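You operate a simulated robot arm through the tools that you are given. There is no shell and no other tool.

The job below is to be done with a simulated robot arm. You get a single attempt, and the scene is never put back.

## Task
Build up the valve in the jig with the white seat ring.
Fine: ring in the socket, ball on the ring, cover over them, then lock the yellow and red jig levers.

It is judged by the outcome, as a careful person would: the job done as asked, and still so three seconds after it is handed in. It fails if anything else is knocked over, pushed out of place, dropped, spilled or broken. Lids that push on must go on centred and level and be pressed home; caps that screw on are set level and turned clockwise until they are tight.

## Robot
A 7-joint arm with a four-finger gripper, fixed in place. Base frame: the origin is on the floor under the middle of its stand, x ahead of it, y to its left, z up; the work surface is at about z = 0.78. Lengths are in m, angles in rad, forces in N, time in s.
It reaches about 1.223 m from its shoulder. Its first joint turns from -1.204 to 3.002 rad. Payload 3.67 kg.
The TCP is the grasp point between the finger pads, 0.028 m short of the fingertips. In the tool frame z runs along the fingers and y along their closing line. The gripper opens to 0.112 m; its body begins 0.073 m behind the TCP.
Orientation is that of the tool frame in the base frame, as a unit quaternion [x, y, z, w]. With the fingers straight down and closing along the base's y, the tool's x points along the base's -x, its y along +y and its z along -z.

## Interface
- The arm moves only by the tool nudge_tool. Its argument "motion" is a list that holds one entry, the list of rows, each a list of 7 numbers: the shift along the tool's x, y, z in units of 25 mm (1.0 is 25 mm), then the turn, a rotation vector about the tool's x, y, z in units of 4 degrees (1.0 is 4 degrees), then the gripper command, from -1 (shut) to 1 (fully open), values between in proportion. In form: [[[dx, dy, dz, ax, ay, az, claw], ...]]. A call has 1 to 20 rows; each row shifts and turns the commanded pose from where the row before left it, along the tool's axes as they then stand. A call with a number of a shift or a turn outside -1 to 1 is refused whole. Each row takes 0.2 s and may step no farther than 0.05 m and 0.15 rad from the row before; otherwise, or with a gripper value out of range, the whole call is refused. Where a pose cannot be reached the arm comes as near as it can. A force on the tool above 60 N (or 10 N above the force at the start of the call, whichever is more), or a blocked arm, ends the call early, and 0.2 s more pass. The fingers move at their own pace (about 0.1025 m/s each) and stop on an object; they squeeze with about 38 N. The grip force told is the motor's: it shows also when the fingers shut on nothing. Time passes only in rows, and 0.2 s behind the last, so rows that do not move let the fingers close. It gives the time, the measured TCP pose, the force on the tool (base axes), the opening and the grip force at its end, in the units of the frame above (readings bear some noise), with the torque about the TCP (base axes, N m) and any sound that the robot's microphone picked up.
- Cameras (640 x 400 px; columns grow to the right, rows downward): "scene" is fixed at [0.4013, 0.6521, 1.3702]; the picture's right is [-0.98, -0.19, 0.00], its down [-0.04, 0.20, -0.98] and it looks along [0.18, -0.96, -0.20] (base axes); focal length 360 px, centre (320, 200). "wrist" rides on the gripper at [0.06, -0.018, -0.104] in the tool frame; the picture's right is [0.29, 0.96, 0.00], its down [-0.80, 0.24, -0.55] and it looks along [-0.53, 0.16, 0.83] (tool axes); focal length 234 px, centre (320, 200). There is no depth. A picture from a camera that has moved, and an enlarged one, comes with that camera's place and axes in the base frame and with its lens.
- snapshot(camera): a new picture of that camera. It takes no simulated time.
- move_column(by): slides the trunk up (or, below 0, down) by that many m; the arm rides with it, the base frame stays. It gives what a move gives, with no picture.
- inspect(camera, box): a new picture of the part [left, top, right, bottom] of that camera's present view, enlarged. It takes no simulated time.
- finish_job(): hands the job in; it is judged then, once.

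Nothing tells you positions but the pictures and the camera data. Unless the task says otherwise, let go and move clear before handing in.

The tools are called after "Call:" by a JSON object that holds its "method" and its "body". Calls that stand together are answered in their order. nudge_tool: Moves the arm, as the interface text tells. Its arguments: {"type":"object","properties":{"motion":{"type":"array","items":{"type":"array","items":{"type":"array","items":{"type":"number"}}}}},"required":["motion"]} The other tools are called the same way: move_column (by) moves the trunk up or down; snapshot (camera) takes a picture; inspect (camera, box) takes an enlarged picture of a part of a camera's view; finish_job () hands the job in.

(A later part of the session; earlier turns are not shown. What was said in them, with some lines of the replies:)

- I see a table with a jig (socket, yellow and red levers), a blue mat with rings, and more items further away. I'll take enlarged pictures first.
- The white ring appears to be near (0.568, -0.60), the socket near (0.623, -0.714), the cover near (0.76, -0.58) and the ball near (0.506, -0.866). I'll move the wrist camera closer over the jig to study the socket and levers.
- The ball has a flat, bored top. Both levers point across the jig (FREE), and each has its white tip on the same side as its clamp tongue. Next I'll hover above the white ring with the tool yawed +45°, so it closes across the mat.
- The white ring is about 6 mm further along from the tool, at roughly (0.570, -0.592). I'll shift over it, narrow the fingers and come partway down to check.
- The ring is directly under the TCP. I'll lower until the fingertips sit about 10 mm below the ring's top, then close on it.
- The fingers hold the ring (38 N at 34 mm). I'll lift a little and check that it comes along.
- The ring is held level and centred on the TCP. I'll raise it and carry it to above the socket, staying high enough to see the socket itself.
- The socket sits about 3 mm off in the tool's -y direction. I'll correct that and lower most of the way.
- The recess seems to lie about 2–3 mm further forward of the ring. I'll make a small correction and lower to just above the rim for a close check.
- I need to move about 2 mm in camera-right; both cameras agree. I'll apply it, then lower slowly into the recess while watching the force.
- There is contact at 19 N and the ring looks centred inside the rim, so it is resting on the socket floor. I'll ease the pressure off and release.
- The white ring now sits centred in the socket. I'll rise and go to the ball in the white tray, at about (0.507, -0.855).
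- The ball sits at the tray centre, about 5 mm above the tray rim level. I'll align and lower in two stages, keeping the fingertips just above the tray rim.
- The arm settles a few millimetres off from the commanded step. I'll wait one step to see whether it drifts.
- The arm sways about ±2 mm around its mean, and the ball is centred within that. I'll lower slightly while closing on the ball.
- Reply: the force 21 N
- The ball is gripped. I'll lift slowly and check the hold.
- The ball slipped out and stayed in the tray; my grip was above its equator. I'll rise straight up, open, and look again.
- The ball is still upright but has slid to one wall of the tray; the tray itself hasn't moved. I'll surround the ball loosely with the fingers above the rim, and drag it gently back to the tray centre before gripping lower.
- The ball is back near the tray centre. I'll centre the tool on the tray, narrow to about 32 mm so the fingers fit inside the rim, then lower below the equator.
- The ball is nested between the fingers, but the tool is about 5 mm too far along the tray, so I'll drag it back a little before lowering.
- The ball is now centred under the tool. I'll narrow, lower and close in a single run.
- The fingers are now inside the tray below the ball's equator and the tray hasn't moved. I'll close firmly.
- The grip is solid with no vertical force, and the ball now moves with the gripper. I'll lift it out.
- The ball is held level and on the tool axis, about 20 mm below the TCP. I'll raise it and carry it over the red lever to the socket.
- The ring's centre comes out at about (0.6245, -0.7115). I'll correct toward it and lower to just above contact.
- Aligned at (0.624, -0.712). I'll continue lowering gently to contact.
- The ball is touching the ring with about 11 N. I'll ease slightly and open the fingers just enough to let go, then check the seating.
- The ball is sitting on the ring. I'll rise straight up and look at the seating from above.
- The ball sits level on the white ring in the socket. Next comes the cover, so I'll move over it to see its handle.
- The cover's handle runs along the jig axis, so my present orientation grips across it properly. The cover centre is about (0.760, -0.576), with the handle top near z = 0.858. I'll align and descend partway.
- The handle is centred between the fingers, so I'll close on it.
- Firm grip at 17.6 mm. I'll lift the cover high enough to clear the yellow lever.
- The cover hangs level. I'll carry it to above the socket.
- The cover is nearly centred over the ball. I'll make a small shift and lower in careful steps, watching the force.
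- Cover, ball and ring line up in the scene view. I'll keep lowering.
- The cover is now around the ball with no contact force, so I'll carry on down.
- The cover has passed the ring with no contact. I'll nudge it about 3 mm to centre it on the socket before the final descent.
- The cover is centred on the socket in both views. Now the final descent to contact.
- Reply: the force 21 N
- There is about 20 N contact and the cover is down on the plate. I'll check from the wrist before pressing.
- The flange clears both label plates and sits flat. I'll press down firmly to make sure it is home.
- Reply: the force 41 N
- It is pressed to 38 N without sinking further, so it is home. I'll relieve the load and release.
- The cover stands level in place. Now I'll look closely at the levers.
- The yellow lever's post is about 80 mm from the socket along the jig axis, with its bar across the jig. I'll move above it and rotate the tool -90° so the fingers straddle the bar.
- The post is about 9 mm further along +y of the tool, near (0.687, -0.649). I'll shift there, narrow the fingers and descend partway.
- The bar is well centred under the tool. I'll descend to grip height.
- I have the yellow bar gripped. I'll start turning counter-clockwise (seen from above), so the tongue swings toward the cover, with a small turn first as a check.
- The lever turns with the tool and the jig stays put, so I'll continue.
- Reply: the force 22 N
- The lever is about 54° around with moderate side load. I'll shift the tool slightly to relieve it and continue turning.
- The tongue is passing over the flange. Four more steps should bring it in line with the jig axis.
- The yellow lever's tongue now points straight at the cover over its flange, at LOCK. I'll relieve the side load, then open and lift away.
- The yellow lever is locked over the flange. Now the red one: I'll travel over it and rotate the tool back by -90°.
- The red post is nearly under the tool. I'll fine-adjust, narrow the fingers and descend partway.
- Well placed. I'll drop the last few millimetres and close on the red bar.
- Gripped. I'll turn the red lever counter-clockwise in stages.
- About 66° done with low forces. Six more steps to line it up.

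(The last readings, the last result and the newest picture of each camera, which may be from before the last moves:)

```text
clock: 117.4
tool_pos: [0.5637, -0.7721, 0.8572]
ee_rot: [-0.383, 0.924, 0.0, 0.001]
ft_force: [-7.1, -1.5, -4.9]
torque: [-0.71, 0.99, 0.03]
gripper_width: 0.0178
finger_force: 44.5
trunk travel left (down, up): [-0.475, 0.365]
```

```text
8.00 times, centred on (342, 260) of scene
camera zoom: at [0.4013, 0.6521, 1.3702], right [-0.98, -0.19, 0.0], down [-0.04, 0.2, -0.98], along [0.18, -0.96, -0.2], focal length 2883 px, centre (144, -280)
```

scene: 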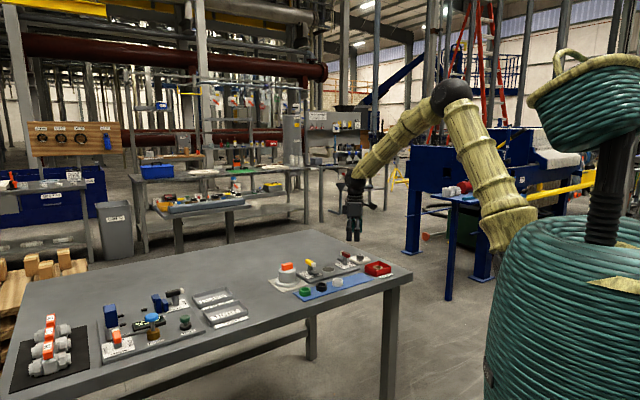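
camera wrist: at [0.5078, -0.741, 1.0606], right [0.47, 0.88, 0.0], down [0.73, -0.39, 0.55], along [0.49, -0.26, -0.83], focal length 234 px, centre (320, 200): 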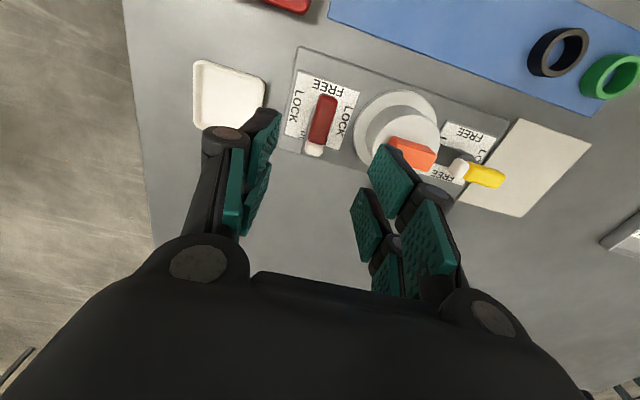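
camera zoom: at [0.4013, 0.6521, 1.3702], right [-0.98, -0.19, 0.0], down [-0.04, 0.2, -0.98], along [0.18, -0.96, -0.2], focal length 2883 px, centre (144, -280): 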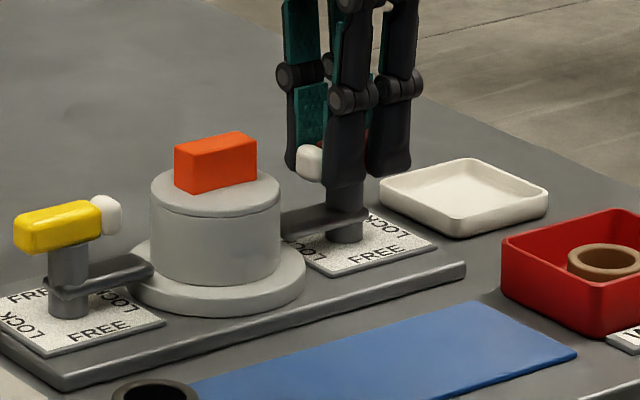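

The red tongue now points at the cover, over the flange. I'll ease the load, open and lift clear.

Call:
{"method": "nudge_tool", "body": {"motion": [[[0.03, 0.03, 0.03, 0, 0, 0, -1], [0, 0, 0, 0, 0, 0, -1], [0, 0, 0, 0, 0, 0, -0.6], [0, 0, 0, 0, 0, 0, -0.4], [0, 0, 0, 0, 0, 0, -0.3], [0, 0, 0, 0, 0, 0, -0.3], [0, 0, -0.6, 0, 0, 0, -0.3], [0, 0, -1, 0, 0, 0, -0.3], [0, 0, -1, 0, 0, 0, -0.2], [0, 0, -1, 0, 0, 0, 0], [0, 0, -0.6, 0, 0, 0, 0], [0, 0, 0, 0, 0, 0, 0], [0, 0, 0, 0, 0, 0, 0]]]}}

Call:
{"method": "snapshot", "body": {"camera": "wrist"}}

Call:
{"method": "inspect", "body": {"camera": "wrist", "box": [240, 40, 400, 220]}}

Call:
{"method": "inspect", "body": {"camera": "scene", "box": [300, 245, 364, 285]}}

```text
clock: 120.2
tool_pos: [0.5627, -0.7725, 0.9631]
ee_rot: [-0.382, 0.924, 0.0, 0.0]
ft_force: [0.5, 0.0, 1.0]
torque: [0.0, -0.01, -0.01]
gripper_width: 0.0558
finger_force: 0.0
trunk travel left (down, up): [-0.475, 0.365]
```

```text
taken
camera wrist: at [0.5333, -0.8267, 1.068], right [-0.88, 0.47, 0.0], down [0.39, 0.73, 0.55], along [0.26, 0.49, -0.83], focal length 234 px, centre (320, 200)
```

wrist: 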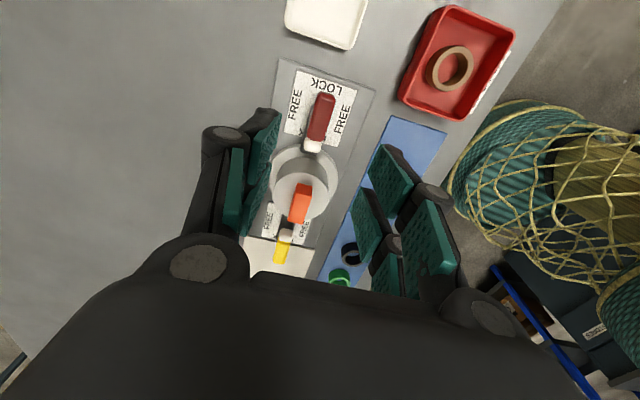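

```text
2.22 times, centred on (320, 130) of wrist
camera zoom: at [0.5333, -0.8267, 1.068], right [-0.88, 0.47, 0.0], down [0.39, 0.73, 0.55], along [0.26, 0.49, -0.83], focal length 520 px, centre (320, 356)
```

zoom: 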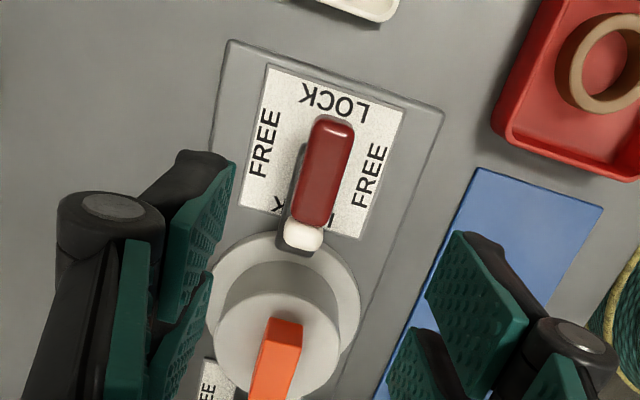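

```text
10.00 times, centred on (332, 265) of scene
camera zoom: at [0.4013, 0.6521, 1.3702], right [-0.98, -0.19, 0.0], down [-0.04, 0.2, -0.98], along [0.18, -0.96, -0.2], focal length 3604 px, centre (200, -450)
```

zoom: 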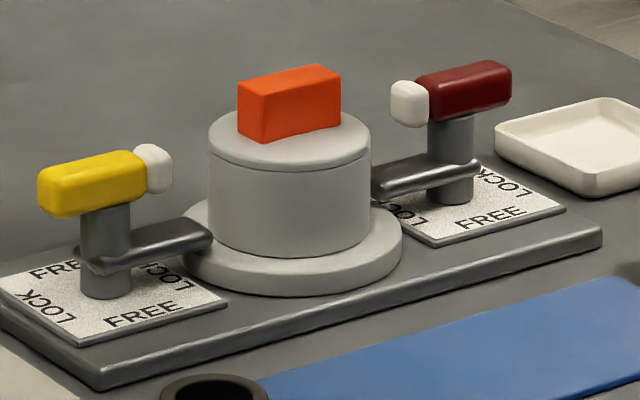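

Both levers are at LOCK over the flange. Before handing in I'll check how well the cover is centred, with a view from above the jig.

Call:
{"method": "nudge_tool", "body": {"motion": [[[-0.5, 0, -1, 0, 0, 0, 0], [0, 0, -1, 0, 0, 0, 0], [0, 0, -1, 0, 0, 0, 0], [0, 0, 0, 0, 0, 0, 0], [0, 0, 0, 0, 0, 0, 0]]]}}

Call:
{"method": "inspect", "body": {"camera": "wrist", "box": [220, 60, 400, 280]}}

Call:
{"method": "inspect", "body": {"camera": "scene", "box": [312, 250, 352, 282]}}

```text
clock: 121.4
tool_pos: [0.5726, -0.7628, 1.039]
ee_rot: [-0.382, 0.924, 0.0, 0.0]
ft_force: [-0.6, 1.2, -0.3]
torque: [0.01, 0.0, -0.01]
gripper_width: 0.056
finger_force: 0.1
trunk travel left (down, up): [-0.475, 0.365]
```

```text
1.82 times, centred on (310, 170) of wrist
camera zoom: at [0.543, -0.8171, 1.1435], right [-0.88, 0.47, 0.0], down [0.39, 0.73, 0.55], along [0.26, 0.49, -0.83], focal length 426 px, centre (338, 254)
```

zoom: 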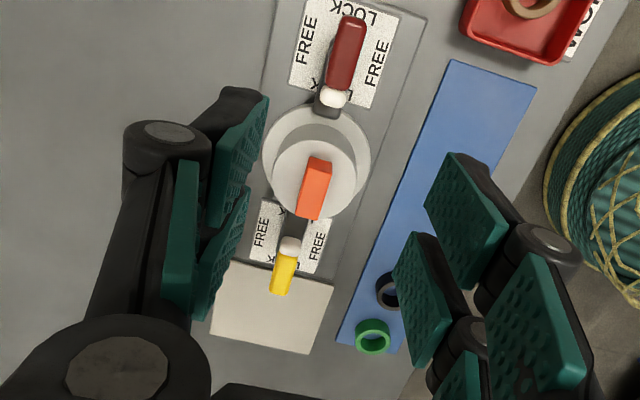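

```text
12.50 times, centred on (332, 266) of scene
camera zoom: at [0.4013, 0.6521, 1.3702], right [-0.98, -0.19, 0.0], down [-0.04, 0.2, -0.98], along [0.18, -0.96, -0.2], focal length 4505 px, centre (170, -625)
```

zoom: 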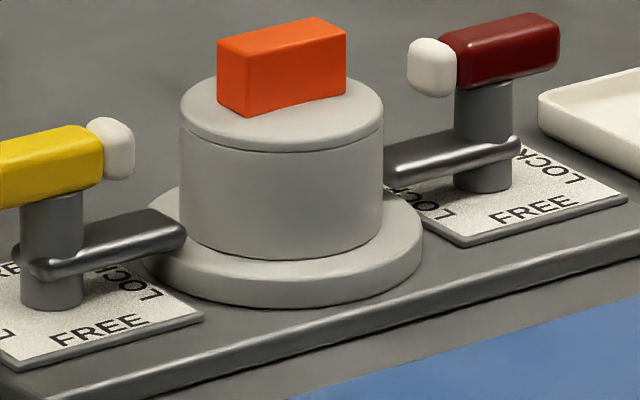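

Line-of-bars geometry suggests the cover may sit a few millimetres off the jig centreline. I'll measure more precisely from this fixed pose.

Call:
{"method": "inspect", "body": {"camera": "wrist", "box": [280, 100, 360, 150]}}

Call:
{"method": "inspect", "body": {"camera": "wrist", "box": [270, 150, 350, 200]}}

Call:
{"method": "inspect", "body": {"camera": "wrist", "box": [260, 55, 400, 110]}}

Call:
{"method": "inspect", "body": {"camera": "wrist", "box": [240, 165, 340, 235]}}

```text
8.00 times, centred on (320, 125) of wrist
camera zoom: at [0.543, -0.8171, 1.1435], right [-0.88, 0.47, 0.0], down [0.39, 0.73, 0.55], along [0.26, 0.49, -0.83], focal length 1873 px, centre (320, 800)
```

zoom: 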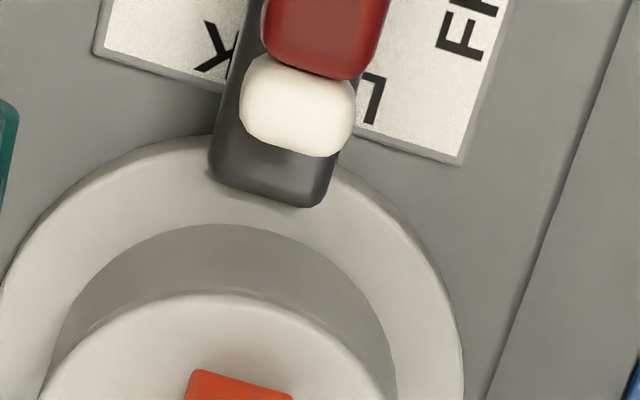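

```text
8.00 times, centred on (310, 175) of wrist
camera zoom: at [0.543, -0.8171, 1.1435], right [-0.88, 0.47, 0.0], down [0.39, 0.73, 0.55], along [0.26, 0.49, -0.83], focal length 1873 px, centre (400, 400)
```

zoom: 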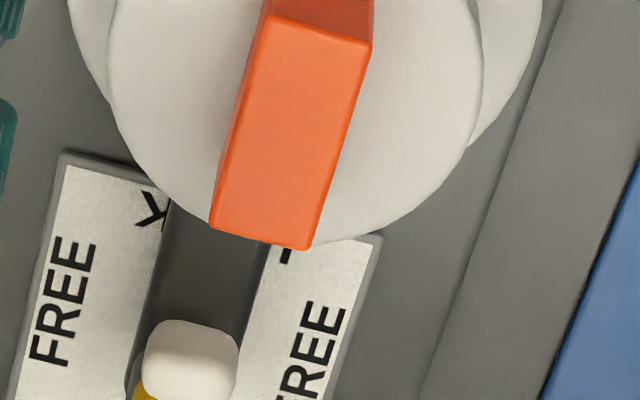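

```text
4.57 times, centred on (330, 82) of wrist
camera zoom: at [0.543, -0.8171, 1.1435], right [-0.88, 0.47, 0.0], down [0.39, 0.73, 0.55], along [0.26, 0.49, -0.83], focal length 1070 px, centre (274, 737)
```

zoom: 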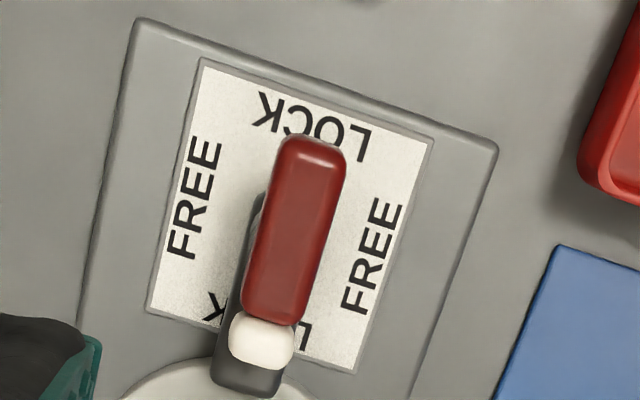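

```text
5.71 times, centred on (290, 200) of wrist
camera zoom: at [0.543, -0.8171, 1.1435], right [-0.88, 0.47, 0.0], down [0.39, 0.73, 0.55], along [0.26, 0.49, -0.83], focal length 1338 px, centre (491, 200)
```

zoom: 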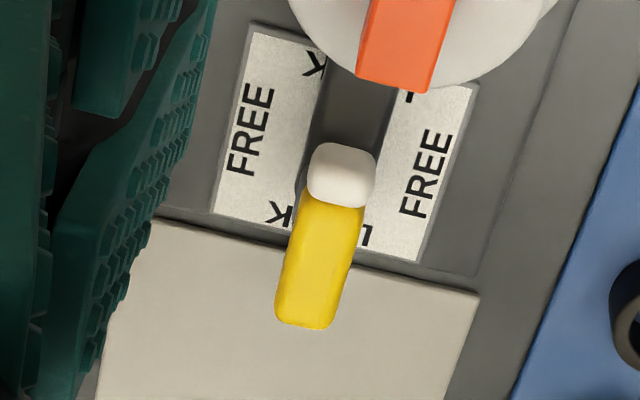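

Measured against both label plates, the cover is within about 3 mm of the jig centre, and both levers are within about 2° of the jig axis. I'll take a last overall look before handing in.

Call:
{"method": "nudge_tool", "body": {"motion": [[[0, 0, -1, 0, 0, 0, 0.2], [0, 0, -1, 0, 0, 0, 0.2], [0, 0, 0, 0, 0, 0, 0.2], [0, 0, 0, 0, 0, 0, 0.2]]]}}

Call:
{"method": "snapshot", "body": {"camera": "scene"}}

Call:
{"method": "inspect", "body": {"camera": "scene", "box": [250, 230, 410, 320]}}

```text
clock: 122.4
tool_pos: [0.5706, -0.7635, 1.0884]
ee_rot: [-0.383, 0.924, 0.0, -0.001]
ft_force: [0.4, 0.3, 0.0]
torque: [-0.04, 0.0, 0.01]
gripper_width: 0.0672
finger_force: 0.1
trunk travel left (down, up): [-0.475, 0.365]
```

```text
taken
```

scene: 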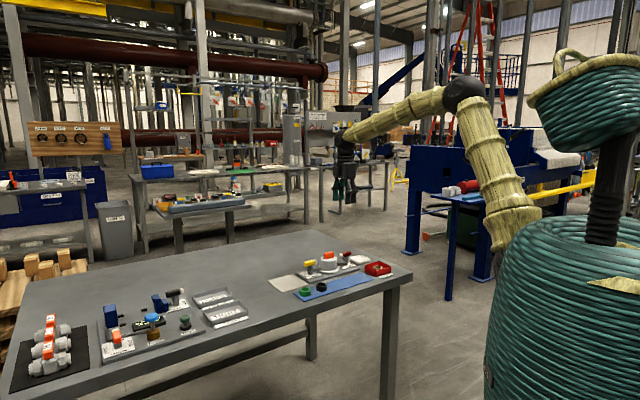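

```text
4.00 times, centred on (330, 275) of scene
camera zoom: at [0.4013, 0.6521, 1.3702], right [-0.98, -0.19, 0.0], down [-0.04, 0.2, -0.98], along [0.18, -0.96, -0.2], focal length 1442 px, centre (280, -100)
```

zoom: 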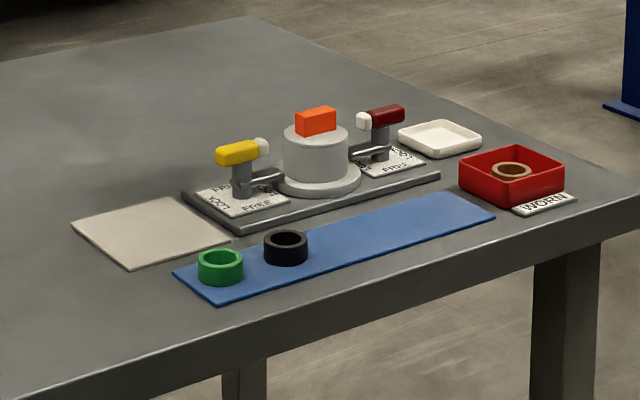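

The valve is built in the jig: the white ring is in the socket with the ball on it, the cover sits level over them, and both levers point at LOCK over the flange. Everything else is where it was and the arm is clear, so I'm handing the job in.

Call:
{"method": "finish_job", "body": {}}

```text
The job is handed in.
```

The valve is built in the jig and I've handed the job in; I don't have the judge's result.

- **Ring and ball:** the white ring is in the socket, about 3 mm off centre within its clearance. The ball sits level on the ring with its bore vertical. My first grip on the ball slipped inside its tray, so I re-centred it and picked it up on the second try.
- **Cover:** it sits level over the ring and ball and was pressed down to about 38 N without sinking further. It shifted slightly when I let go and is about 3 mm off the jig centre.
- **Levers:** both the yellow and red levers are turned to LOCK, with their tongues over the cover's flange. Each is within about 2° of the jig axis.

Nothing else on the table was knocked or moved, and the arm is clear of the jig.
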